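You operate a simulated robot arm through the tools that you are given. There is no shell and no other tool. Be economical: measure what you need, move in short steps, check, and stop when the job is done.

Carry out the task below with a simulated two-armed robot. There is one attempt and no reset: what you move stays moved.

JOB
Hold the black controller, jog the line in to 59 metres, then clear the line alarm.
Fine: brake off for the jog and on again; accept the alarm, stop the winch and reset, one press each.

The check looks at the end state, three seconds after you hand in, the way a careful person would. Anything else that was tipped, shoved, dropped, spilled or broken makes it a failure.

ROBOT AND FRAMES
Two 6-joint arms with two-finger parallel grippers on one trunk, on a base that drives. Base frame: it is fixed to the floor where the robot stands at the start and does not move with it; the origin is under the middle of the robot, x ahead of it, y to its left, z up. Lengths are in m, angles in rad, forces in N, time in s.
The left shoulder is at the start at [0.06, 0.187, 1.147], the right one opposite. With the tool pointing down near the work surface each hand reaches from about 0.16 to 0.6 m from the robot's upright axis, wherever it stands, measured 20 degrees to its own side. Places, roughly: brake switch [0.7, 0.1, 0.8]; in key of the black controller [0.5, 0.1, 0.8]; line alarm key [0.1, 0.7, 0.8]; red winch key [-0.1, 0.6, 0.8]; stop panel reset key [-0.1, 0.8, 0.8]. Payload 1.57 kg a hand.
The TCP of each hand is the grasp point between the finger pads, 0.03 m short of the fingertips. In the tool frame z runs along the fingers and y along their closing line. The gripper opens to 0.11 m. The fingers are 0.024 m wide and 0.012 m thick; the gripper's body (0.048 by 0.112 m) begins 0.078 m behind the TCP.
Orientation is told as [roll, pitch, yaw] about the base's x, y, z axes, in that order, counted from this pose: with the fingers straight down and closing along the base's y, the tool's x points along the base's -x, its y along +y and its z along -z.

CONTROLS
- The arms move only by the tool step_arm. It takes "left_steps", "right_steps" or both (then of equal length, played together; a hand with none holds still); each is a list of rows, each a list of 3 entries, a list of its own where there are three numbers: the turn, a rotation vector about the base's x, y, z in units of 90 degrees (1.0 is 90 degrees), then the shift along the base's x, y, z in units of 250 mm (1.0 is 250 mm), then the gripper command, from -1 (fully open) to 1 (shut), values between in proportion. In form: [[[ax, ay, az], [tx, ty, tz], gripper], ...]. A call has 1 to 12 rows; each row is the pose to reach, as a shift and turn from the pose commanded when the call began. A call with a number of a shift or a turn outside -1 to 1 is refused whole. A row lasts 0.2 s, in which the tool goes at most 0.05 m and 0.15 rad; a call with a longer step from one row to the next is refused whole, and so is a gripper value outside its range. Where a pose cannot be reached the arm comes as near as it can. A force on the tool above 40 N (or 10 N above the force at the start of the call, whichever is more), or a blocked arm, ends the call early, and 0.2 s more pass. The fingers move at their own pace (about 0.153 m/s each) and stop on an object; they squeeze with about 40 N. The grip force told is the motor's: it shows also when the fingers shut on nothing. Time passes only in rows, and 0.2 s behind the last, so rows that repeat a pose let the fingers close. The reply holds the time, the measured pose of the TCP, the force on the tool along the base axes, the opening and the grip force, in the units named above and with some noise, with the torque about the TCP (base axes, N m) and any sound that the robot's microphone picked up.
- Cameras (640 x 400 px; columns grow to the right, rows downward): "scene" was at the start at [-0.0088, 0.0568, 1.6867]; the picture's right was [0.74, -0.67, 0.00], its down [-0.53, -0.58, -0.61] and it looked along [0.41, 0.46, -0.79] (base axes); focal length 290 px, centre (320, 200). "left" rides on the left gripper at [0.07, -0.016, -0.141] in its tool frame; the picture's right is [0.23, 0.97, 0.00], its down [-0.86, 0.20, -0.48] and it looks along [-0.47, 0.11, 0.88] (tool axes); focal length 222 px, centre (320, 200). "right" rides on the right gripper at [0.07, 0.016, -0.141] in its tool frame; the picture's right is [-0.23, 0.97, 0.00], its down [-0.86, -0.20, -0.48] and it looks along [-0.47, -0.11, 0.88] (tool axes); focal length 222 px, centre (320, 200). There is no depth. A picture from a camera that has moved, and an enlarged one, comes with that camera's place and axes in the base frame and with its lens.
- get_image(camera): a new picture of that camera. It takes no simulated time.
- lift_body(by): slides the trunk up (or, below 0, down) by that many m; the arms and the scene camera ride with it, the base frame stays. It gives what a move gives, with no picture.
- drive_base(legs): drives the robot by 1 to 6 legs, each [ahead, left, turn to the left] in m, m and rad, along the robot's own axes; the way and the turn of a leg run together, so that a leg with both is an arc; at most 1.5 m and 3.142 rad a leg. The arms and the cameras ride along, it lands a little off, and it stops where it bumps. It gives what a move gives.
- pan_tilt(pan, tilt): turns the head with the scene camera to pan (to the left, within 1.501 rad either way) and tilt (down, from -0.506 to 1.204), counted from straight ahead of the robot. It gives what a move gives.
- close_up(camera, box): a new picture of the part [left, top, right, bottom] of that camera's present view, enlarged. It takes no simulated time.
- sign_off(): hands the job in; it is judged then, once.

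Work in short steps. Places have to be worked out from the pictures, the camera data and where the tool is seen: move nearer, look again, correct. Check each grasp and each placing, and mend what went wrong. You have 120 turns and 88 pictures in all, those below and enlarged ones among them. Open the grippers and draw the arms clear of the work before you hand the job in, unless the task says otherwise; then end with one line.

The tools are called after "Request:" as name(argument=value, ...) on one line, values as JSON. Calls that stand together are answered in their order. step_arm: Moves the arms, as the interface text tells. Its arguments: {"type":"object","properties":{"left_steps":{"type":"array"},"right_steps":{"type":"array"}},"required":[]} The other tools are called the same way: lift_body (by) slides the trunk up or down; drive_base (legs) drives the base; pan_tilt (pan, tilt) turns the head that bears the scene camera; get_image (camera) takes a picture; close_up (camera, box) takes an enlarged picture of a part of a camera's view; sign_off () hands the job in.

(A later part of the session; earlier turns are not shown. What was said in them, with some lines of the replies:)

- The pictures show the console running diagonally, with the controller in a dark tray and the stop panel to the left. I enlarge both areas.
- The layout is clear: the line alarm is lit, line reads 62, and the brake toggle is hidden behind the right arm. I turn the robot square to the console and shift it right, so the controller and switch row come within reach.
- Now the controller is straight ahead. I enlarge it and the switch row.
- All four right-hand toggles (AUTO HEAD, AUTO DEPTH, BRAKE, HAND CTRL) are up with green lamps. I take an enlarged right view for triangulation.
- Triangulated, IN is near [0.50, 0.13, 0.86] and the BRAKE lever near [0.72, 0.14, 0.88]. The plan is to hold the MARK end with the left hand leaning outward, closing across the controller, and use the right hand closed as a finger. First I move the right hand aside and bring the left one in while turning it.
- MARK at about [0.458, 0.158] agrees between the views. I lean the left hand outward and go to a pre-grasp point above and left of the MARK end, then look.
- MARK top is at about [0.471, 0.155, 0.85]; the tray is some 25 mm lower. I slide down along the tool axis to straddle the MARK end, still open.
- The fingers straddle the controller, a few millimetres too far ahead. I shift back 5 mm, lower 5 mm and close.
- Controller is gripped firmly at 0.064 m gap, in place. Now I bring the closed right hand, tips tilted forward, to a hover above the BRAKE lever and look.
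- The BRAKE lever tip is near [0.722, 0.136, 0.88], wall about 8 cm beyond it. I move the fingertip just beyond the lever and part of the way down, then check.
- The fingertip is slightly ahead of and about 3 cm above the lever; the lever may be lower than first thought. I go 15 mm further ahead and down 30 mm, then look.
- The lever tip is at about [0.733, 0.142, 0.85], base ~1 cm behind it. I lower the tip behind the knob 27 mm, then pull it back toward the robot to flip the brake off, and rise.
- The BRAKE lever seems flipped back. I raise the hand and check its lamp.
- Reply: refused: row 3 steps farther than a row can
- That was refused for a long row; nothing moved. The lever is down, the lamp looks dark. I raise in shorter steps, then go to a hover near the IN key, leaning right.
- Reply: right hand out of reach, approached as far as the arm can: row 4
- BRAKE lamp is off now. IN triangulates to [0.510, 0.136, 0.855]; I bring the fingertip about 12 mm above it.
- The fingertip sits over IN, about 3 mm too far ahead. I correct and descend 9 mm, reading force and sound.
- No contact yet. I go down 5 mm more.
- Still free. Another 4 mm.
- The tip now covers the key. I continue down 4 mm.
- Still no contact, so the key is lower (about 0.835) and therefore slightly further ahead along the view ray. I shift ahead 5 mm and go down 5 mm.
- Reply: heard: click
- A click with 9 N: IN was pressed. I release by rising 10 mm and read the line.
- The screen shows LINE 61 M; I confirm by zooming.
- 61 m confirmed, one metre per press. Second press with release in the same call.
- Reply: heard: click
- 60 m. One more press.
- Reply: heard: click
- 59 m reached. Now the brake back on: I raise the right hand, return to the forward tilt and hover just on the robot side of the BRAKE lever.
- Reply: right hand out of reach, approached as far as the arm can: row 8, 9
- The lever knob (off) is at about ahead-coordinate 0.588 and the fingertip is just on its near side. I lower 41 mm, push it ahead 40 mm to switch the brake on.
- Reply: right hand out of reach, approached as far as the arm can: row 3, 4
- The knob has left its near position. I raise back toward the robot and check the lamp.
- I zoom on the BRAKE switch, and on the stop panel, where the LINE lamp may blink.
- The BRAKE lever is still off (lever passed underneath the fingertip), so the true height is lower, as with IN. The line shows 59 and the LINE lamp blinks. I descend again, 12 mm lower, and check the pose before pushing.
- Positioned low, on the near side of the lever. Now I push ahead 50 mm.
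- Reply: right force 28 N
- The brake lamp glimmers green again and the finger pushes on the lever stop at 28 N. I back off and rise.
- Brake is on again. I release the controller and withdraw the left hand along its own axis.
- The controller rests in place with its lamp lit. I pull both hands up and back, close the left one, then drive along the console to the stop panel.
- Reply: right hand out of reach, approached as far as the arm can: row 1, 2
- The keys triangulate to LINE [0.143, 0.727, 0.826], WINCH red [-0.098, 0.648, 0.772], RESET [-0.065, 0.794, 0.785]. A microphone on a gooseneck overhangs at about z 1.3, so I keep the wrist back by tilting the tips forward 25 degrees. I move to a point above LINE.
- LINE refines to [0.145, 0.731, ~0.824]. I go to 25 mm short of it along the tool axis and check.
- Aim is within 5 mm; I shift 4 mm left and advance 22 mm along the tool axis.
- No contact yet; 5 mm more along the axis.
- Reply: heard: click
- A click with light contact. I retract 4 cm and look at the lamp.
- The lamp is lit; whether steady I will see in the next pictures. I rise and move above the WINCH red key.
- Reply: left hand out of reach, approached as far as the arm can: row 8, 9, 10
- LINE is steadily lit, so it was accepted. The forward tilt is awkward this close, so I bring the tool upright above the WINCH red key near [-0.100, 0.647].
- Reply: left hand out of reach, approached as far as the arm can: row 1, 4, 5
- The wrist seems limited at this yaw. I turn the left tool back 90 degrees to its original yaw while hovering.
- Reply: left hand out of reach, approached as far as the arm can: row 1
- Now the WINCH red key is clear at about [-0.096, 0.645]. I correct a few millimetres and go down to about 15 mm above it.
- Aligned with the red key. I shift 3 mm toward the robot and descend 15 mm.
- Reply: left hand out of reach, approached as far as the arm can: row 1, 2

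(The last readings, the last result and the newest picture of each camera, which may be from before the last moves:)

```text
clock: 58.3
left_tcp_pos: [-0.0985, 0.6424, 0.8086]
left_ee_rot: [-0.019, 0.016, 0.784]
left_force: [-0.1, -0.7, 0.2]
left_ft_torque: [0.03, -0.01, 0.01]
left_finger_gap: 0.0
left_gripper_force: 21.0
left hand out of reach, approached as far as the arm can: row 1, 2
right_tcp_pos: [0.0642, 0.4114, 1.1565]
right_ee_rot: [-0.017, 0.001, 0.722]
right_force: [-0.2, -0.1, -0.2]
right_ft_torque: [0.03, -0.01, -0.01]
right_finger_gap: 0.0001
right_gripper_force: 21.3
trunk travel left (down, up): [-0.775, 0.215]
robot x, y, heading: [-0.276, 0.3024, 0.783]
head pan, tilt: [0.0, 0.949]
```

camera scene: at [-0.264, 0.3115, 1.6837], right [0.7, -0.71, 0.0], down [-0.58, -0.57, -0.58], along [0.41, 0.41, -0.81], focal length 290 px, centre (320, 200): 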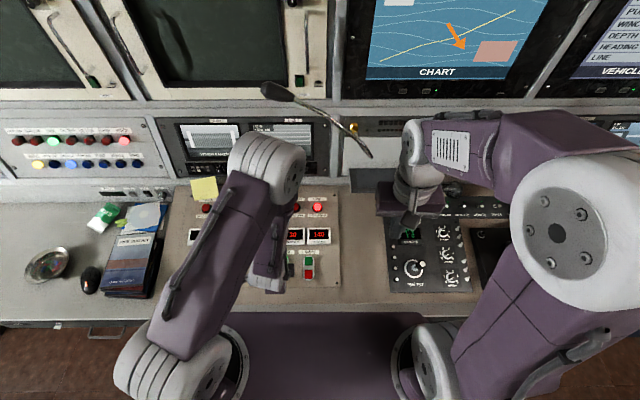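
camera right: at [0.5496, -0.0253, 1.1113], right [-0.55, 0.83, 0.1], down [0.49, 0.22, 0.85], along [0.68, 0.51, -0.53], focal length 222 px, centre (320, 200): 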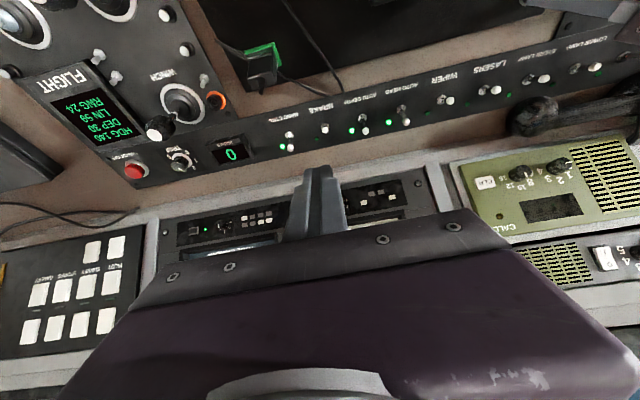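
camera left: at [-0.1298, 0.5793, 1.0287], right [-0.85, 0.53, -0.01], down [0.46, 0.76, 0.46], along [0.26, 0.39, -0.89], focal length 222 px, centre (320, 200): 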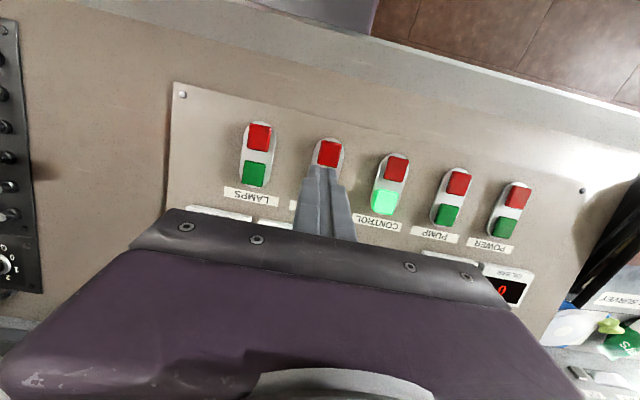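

The arm is at its lower limit here. I raise the hand 12 cm, then lower the trunk 10 cm to gain downward reach.

Request:
step_arm(left_steps=[[[0, 0, 0], [0, 0, 0.12], 1], [[0, 0, 0], [0, 0, 0.26], 1], [[0, 0, 0], [0, 0, 0.4], 1], [[0, 0, 0], [0, 0, 0.5], 1], [[0, 0, 0], [0, 0, 0.5], 1]])

Request:
lift_body(by=-0.1)

Request:
close_up(camera="left", box=[220, 80, 420, 220])

```text
clock: 59.5
left_tcp_pos: [-0.0995, 0.6415, 0.9324]
left_ee_rot: [-0.017, 0.019, 0.784]
left_force: [0.7, 0.9, 0.4]
left_ft_torque: [-0.01, 0.03, -0.02]
left_finger_gap: 0.0002
left_gripper_force: 21.5
right_tcp_pos: [0.0643, 0.4105, 1.1555]
right_ee_rot: [-0.015, 0.0, 0.722]
right_force: [0.1, 0.0, -0.3]
right_ft_torque: [0.02, 0.03, -0.02]
right_finger_gap: 0.0001
right_gripper_force: 20.9
trunk travel left (down, up): [-0.775, 0.215]
robot x, y, heading: [-0.2773, 0.3042, 0.779]
head pan, tilt: [0.0, 0.949]
```

```text
clock: 60.8
left_tcp_pos: [-0.0987, 0.6411, 0.8332]
left_ee_rot: [-0.019, 0.014, 0.784]
left_force: [0.0, -0.5, 0.7]
left_ft_torque: [0.01, -0.02, 0.01]
left_finger_gap: 0.0001
left_gripper_force: 21.4
right_tcp_pos: [0.0635, 0.41, 1.0558]
right_ee_rot: [-0.015, 0.001, 0.722]
right_force: [-0.2, 0.7, 0.3]
right_ft_torque: [-0.01, -0.02, 0.03]
right_finger_gap: 0.0002
right_gripper_force: 21.8
trunk travel left (down, up): [-0.675, 0.315]
robot x, y, heading: [-0.2736, 0.3, 0.783]
head pan, tilt: [0.0, 0.949]
```

```text
2.86 times, centred on (320, 150) of left
camera zoom: at [-0.137, 0.5825, 0.9759], right [-0.85, 0.53, -0.01], down [0.46, 0.76, 0.46], along [0.26, 0.39, -0.89], focal length 635 px, centre (320, 343)
```

zoom: 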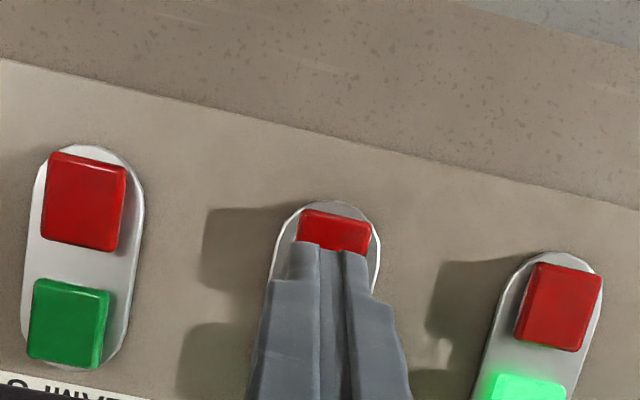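

I am aligned within 5 mm; I nudge 4 mm and descend 30 mm.

Request:
step_arm(left_steps=[[[0, 0, 0], [-0.008, 0.016, -0.06], 1], [[0, 0, 0], [-0.008, 0.016, -0.12], 1]])

```text
clock: 61.4
left_tcp_pos: [-0.1023, 0.6463, 0.8016]
left_ee_rot: [-0.02, 0.013, 0.781]
left_force: [0.4, 0.2, -0.4]
left_ft_torque: [0.03, 0.0, 0.0]
left_finger_gap: 0.0
left_gripper_force: 20.8
right_tcp_pos: [0.0633, 0.4104, 1.0571]
right_ee_rot: [-0.017, 0.002, 0.722]
right_force: [-0.2, -0.3, 0.4]
right_ft_torque: [0.01, 0.04, 0.02]
right_finger_gap: 0.0
right_gripper_force: 21.7
trunk travel left (down, up): [-0.675, 0.315]
robot x, y, heading: [-0.2706, 0.3005, 0.781]
head pan, tilt: [0.0, 0.949]
```

Free still, tip z about 0.772. 4 mm more.

Request:
step_arm(left_steps=[[[0, 0, 0], [0, 0, -0.016], 1]])

Request:
close_up(camera="left", box=[220, 80, 420, 220])

```text
clock: 61.8
left_tcp_pos: [-0.1028, 0.6454, 0.7974]
left_ee_rot: [-0.018, 0.013, 0.783]
left_force: [-0.1, -0.6, 1.9]
left_ft_torque: [-0.01, 0.01, 0.0]
left_finger_gap: 0.0
left_gripper_force: 20.8
right_tcp_pos: [0.0628, 0.4107, 1.0575]
right_ee_rot: [-0.016, 0.001, 0.723]
right_force: [0.7, -0.4, -0.1]
right_ft_torque: [0.0, 0.0, 0.0]
right_finger_gap: 0.0
right_gripper_force: 21.6
trunk travel left (down, up): [-0.675, 0.315]
robot x, y, heading: [-0.2758, 0.302, 0.782]
head pan, tilt: [0.0, 0.949]
```

```text
2.86 times, centred on (320, 150) of left
camera zoom: at [-0.1402, 0.5875, 0.9409], right [-0.85, 0.53, -0.01], down [0.46, 0.76, 0.46], along [0.26, 0.39, -0.89], focal length 635 px, centre (320, 343)
```

zoom: 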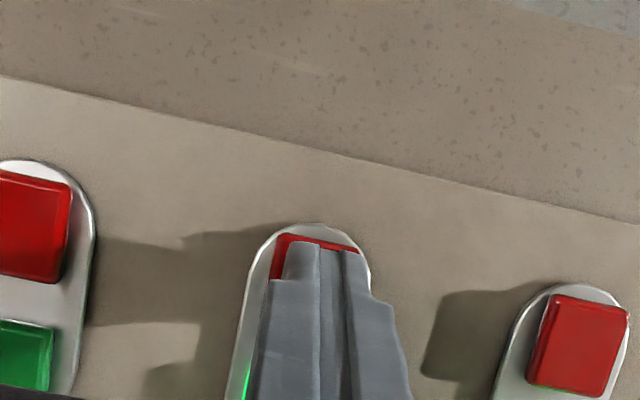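

Contact begins, finger over the red key. 3 mm more.

Request:
step_arm(left_steps=[[[0, 0, 0], [0, 0, -0.012], 1]])

```text
clock: 62.2
left_tcp_pos: [-0.1028, 0.6446, 0.7948]
left_ee_rot: [-0.019, 0.014, 0.784]
left_force: [0.0, 1.3, 4.0]
left_ft_torque: [0.08, -0.01, 0.02]
left_finger_gap: 0.0001
left_gripper_force: 21.5
right_tcp_pos: [0.0645, 0.4099, 1.057]
right_ee_rot: [-0.017, 0.0, 0.722]
right_force: [0.2, 0.0, 0.4]
right_ft_torque: [0.01, -0.02, -0.04]
right_finger_gap: 0.0
right_gripper_force: 21.4
trunk travel left (down, up): [-0.675, 0.315]
robot x, y, heading: [-0.2734, 0.3015, 0.78]
head pan, tilt: [0.0, 0.949]
heard: click
```

Click. I rise and check the WINCH lamp.

Request:
step_arm(left_steps=[[[0, 0, 0], [-0.01, -0.01, 0.06], 1], [[0, 0, 0], [-0.02, -0.02, 0.2], 1], [[0, 0, 0], [-0.02, -0.02, 0.36], 1], [[0, 0, 0], [-0.02, -0.02, 0.48], 1], [[0, 0, 0], [-0.02, -0.02, 0.48], 1]])

Request:
get_image(camera="left")

Request:
get_image(camera="scene")

```text
clock: 63.4
left_tcp_pos: [-0.1063, 0.6381, 0.915]
left_ee_rot: [-0.018, 0.015, 0.784]
left_force: [-0.4, 0.5, 0.2]
left_ft_torque: [0.02, -0.01, 0.01]
left_finger_gap: 0.0
left_gripper_force: 21.2
right_tcp_pos: [0.0649, 0.4113, 1.0568]
right_ee_rot: [-0.015, 0.002, 0.722]
right_force: [0.8, -0.3, -1.0]
right_ft_torque: [0.03, -0.02, 0.0]
right_finger_gap: 0.0
right_gripper_force: 21.4
trunk travel left (down, up): [-0.675, 0.315]
robot x, y, heading: [-0.2725, 0.3014, 0.779]
head pan, tilt: [0.0, 0.949]
```

```text
24 pictures are left
camera left: at [-0.1437, 0.5804, 1.0581], right [-0.85, 0.53, -0.01], down [0.46, 0.76, 0.46], along [0.26, 0.39, -0.89], focal length 222 px, centre (320, 200)
```

left: 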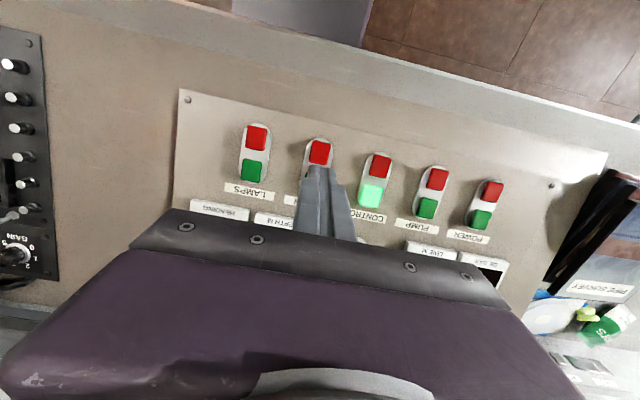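

```text
23 pictures are left
camera scene: at [-0.2629, 0.3118, 1.5837], right [0.7, -0.71, 0.0], down [-0.58, -0.57, -0.58], along [0.41, 0.41, -0.81], focal length 290 px, centre (320, 200)
```

scene: 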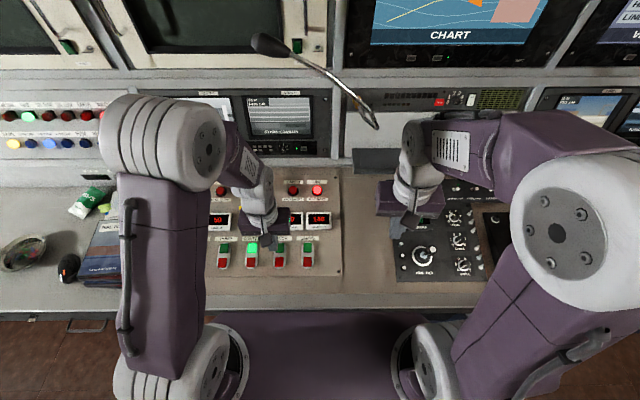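

WINCH lamp looks dark now. Next I move over RESET near [-0.065, 0.794] and look.

Request:
step_arm(left_steps=[[[0, 0, 0], [0.04, 0.15, 0.05], 1], [[0, 0, 0], [0.08, 0.31, 0.05], 1], [[0, 0, 0], [0.12, 0.46, 0.05], 1], [[0, 0, 0], [0.15, 0.58, 0.05], 1], [[0, 0, 0], [0.15, 0.58, 0.0], 1], [[0, 0, 0], [0.15, 0.58, 0.0], 1]])

Request:
get_image(camera="left")

Request:
close_up(camera="scene", box=[170, 160, 350, 280])

```text
clock: 64.8
left_tcp_pos: [-0.0677, 0.7848, 0.9158]
left_ee_rot: [-0.02, 0.014, 0.784]
left_force: [-0.4, -0.3, -0.2]
left_ft_torque: [0.01, -0.01, 0.01]
left_finger_gap: 0.0
left_gripper_force: 21.4
right_tcp_pos: [0.064, 0.4093, 1.0561]
right_ee_rot: [-0.015, 0.0, 0.721]
right_force: [-0.2, -0.4, 0.4]
right_ft_torque: [0.01, -0.01, 0.02]
right_finger_gap: 0.0
right_gripper_force: 21.3
trunk travel left (down, up): [-0.675, 0.315]
robot x, y, heading: [-0.2713, 0.3034, 0.775]
head pan, tilt: [0.0, 0.949]
```

```text
22 pictures are left
camera left: at [-0.105, 0.7265, 1.0593], right [-0.85, 0.53, -0.01], down [0.46, 0.76, 0.46], along [0.26, 0.39, -0.89], focal length 222 px, centre (320, 200)
```

left: 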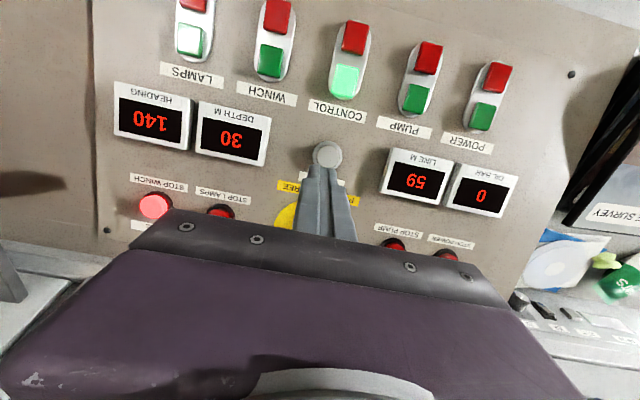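

```text
3.33 times, centred on (260, 220) of scene
camera zoom: at [-0.2633, 0.3114, 1.5837], right [0.7, -0.71, 0.0], down [-0.58, -0.57, -0.58], along [0.41, 0.41, -0.81], focal length 968 px, centre (520, 133)
```

zoom: 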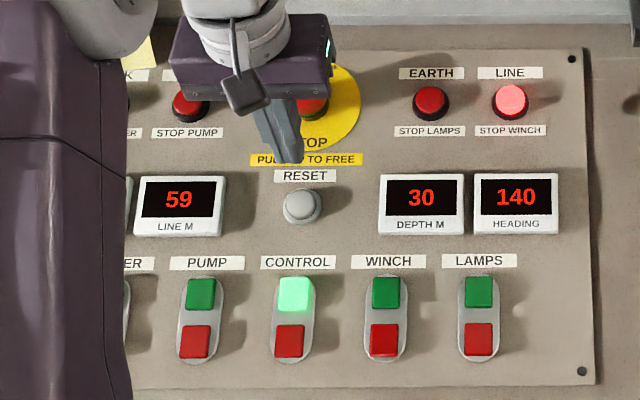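

WINCH is off and LINE steadily lit. RESET is at about [-0.068, 0.795, 0.79]; I go to about 25 mm above it.

Request:
step_arm(left_steps=[[[0, 0, 0], [-0.004, 0.044, -0.09], 1], [[0, 0, 0], [-0.004, 0.044, -0.19], 1], [[0, 0, 0], [-0.004, 0.044, -0.28], 1], [[0, 0, 0], [-0.004, 0.044, -0.28], 1]])

Request:
close_up(camera="left", box=[220, 80, 420, 220])

Request:
close_up(camera="scene", box=[210, 175, 310, 240])

```text
clock: 65.8
left_tcp_pos: [-0.0694, 0.7949, 0.8465]
left_ee_rot: [-0.017, 0.015, 0.783]
left_force: [-0.6, 0.2, 0.3]
left_ft_torque: [-0.01, -0.02, -0.03]
left_finger_gap: 0.0001
left_gripper_force: 21.2
right_tcp_pos: [0.0639, 0.4115, 1.0569]
right_ee_rot: [-0.017, -0.001, 0.723]
right_force: [-1.9, 0.6, 0.1]
right_ft_torque: [-0.01, -0.06, -0.02]
right_finger_gap: 0.0
right_gripper_force: 21.0
trunk travel left (down, up): [-0.675, 0.315]
robot x, y, heading: [-0.2743, 0.3011, 0.776]
head pan, tilt: [0.0, 0.949]
```

```text
2.86 times, centred on (320, 150) of left
camera zoom: at [-0.1062, 0.7372, 0.9891], right [-0.85, 0.53, -0.01], down [0.46, 0.76, 0.46], along [0.26, 0.39, -0.89], focal length 635 px, centre (320, 343)
```

zoom: 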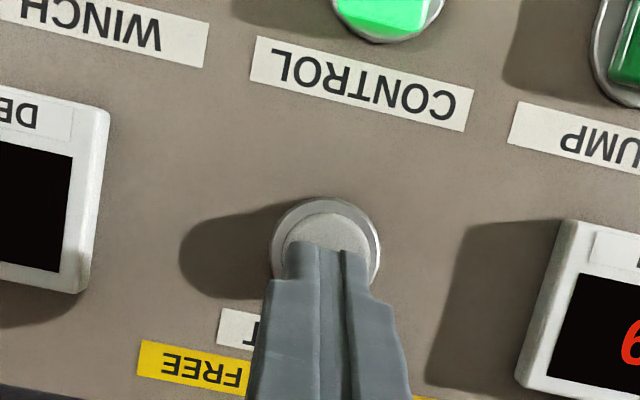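

```text
6.15 times, centred on (260, 208) of scene
camera zoom: at [-0.2633, 0.3115, 1.5837], right [0.7, -0.71, 0.0], down [-0.58, -0.57, -0.58], along [0.41, 0.41, -0.81], focal length 1786 px, centre (689, 154)
```

zoom: 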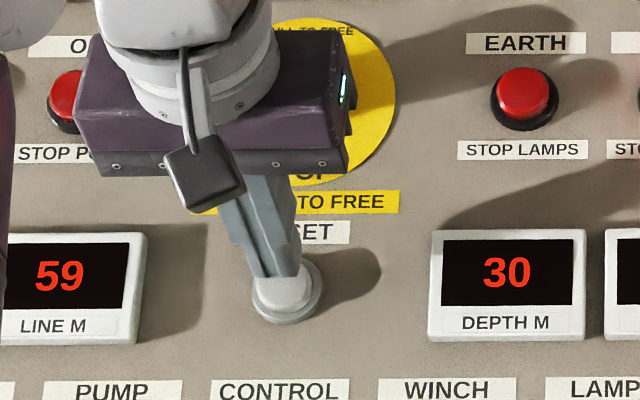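

Well aligned. I descend 20 mm.

Request:
step_arm(left_steps=[[[0, 0, 0], [0, 0, -0.04], 1], [[0, 0, 0], [0, 0, -0.08], 1]])

```text
clock: 66.4
left_tcp_pos: [-0.0705, 0.7965, 0.827]
left_ee_rot: [-0.018, 0.013, 0.784]
left_force: [0.2, 0.0, 3.3]
left_ft_torque: [0.09, -0.01, 0.0]
left_finger_gap: 0.0
left_gripper_force: 21.1
right_tcp_pos: [0.0639, 0.41, 1.0567]
right_ee_rot: [-0.016, 0.0, 0.722]
right_force: [0.3, -0.4, -1.2]
right_ft_torque: [0.01, -0.01, -0.02]
right_finger_gap: 0.0
right_gripper_force: 21.3
trunk travel left (down, up): [-0.675, 0.315]
robot x, y, heading: [-0.2761, 0.3048, 0.782]
head pan, tilt: [0.0, 0.949]
heard: click
```

A click at light contact. I rise and look at the panel.

Request:
step_arm(left_steps=[[[0, 0, 0], [0, 0, 0.08], 1], [[0, 0, 0], [0, 0, 0.24], 1], [[0, 0, 0], [-0.04, -0.06, 0.4], 1], [[0, 0, 0], [-0.1, -0.14, 0.55], 1], [[0, 0, 0], [-0.16, -0.22, 0.7], 1], [[0, 0, 0], [-0.16, -0.22, 0.7], 1]])

Request:
close_up(camera="scene", box=[170, 160, 350, 280])

Request:
get_image(camera="left")

```text
clock: 67.8
left_tcp_pos: [-0.1098, 0.74, 1.0015]
left_ee_rot: [-0.019, 0.016, 0.784]
left_force: [0.3, -0.5, -0.6]
left_ft_torque: [-0.03, -0.03, 0.0]
left_finger_gap: 0.0002
left_gripper_force: 20.8
right_tcp_pos: [0.0642, 0.4109, 1.0562]
right_ee_rot: [-0.017, 0.003, 0.722]
right_force: [0.4, 0.9, 1.0]
right_ft_torque: [0.0, 0.02, 0.0]
right_finger_gap: 0.0004
right_gripper_force: 21.0
trunk travel left (down, up): [-0.675, 0.315]
robot x, y, heading: [-0.2736, 0.3026, 0.779]
head pan, tilt: [0.0, 0.949]
```

```text
3.33 times, centred on (260, 220) of scene
camera zoom: at [-0.2625, 0.3126, 1.5837], right [0.7, -0.71, 0.0], down [-0.58, -0.57, -0.58], along [0.41, 0.41, -0.81], focal length 968 px, centre (520, 133)
```

zoom: 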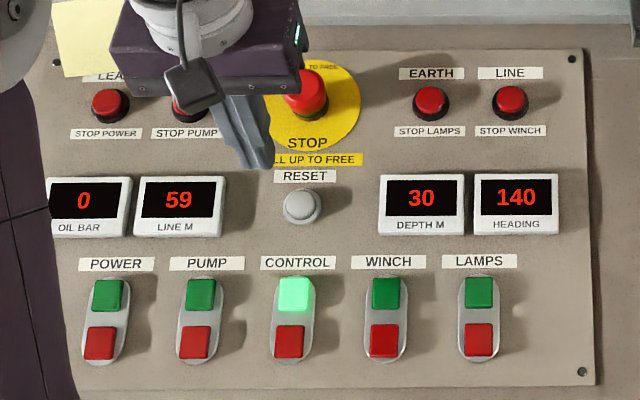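

```text
17 pictures are left
camera left: at [-0.1478, 0.6824, 1.1448], right [-0.85, 0.53, -0.01], down [0.46, 0.76, 0.46], along [0.26, 0.38, -0.89], focal length 222 px, centre (320, 200)
```

left: 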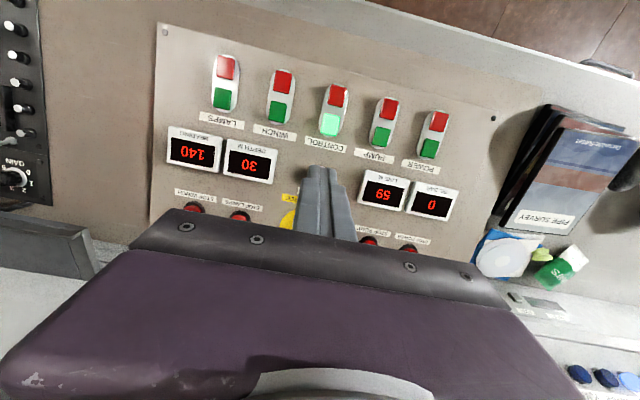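

LINE is dark, WINCH off, line at 59. I draw both arms back and up, opening the grippers.

Request:
step_arm(left_steps=[[[0, 0, 0], [-0.06, -0.06, 0.1], 1], [[0, 0, 0], [-0.12, -0.12, 0.2], 0], [[0, 0, 0], [-0.18, -0.18, 0.3], -1], [[0, 0, 0], [-0.24, -0.24, 0.4], -1], [[0, 0, 0], [-0.24, -0.24, 0.4], -1]], right_steps=[[[0, 0, 0], [-0.03, -0.03, 0.1], 1], [[0, 0, 0], [-0.06, -0.06, 0.2], 0], [[0, 0, 0], [-0.09, -0.09, 0.3], -1], [[0, 0, 0], [-0.12, -0.12, 0.4], -1], [[0, 0, 0], [-0.12, -0.12, 0.4], -1]])

Request:
get_image(camera="scene")

Request:
get_image(camera="right")

```text
clock: 69.0
left_tcp_pos: [-0.169, 0.6846, 1.1012]
left_ee_rot: [-0.021, 0.015, 0.785]
left_force: [0.1, 0.6, 0.9]
left_ft_torque: [-0.03, 0.01, 0.02]
left_finger_gap: 0.11
left_gripper_force: 0.0
right_tcp_pos: [0.034, 0.3831, 1.1561]
right_ee_rot: [-0.016, 0.003, 0.722]
right_force: [0.1, -0.1, -0.7]
right_ft_torque: [-0.05, 0.03, -0.01]
right_finger_gap: 0.1102
right_gripper_force: 0.2
trunk travel left (down, up): [-0.675, 0.315]
robot x, y, heading: [-0.2721, 0.2998, 0.781]
head pan, tilt: [0.0, 0.949]
```

```text
16 pictures are left
camera scene: at [-0.2621, 0.3129, 1.5837], right [0.7, -0.71, 0.0], down [-0.58, -0.57, -0.58], along [0.41, 0.41, -0.81], focal length 290 px, centre (320, 200)
```

scene: 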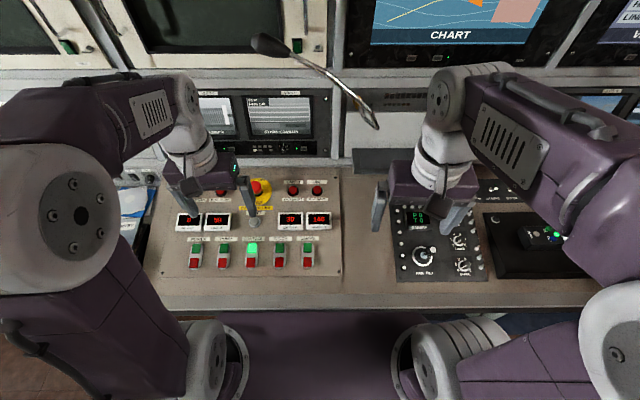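

```text
15 pictures are left
camera right: at [-0.0302, 0.3502, 1.2979], right [-0.47, 0.88, -0.02], down [0.77, 0.42, 0.48], along [0.43, 0.22, -0.88], focal length 222 px, centre (320, 200)
```

right: 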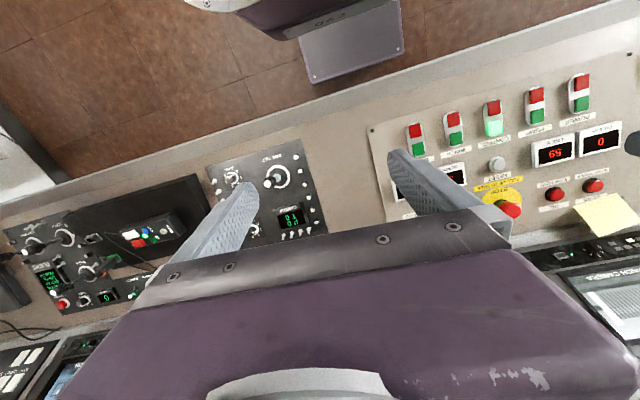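

All lamps and readouts are as wanted, the controller rests in its tray, and both grippers are open and clear. I hand in.

Request:
sign_off()

```text
The job is handed in.
```

The line was jogged in to 59 m while I held the controller, with the brake off for the jog and back on afterwards; then I accepted the line alarm, stopped the winch and reset the panel, one press each, and the alarm lamp went dark.
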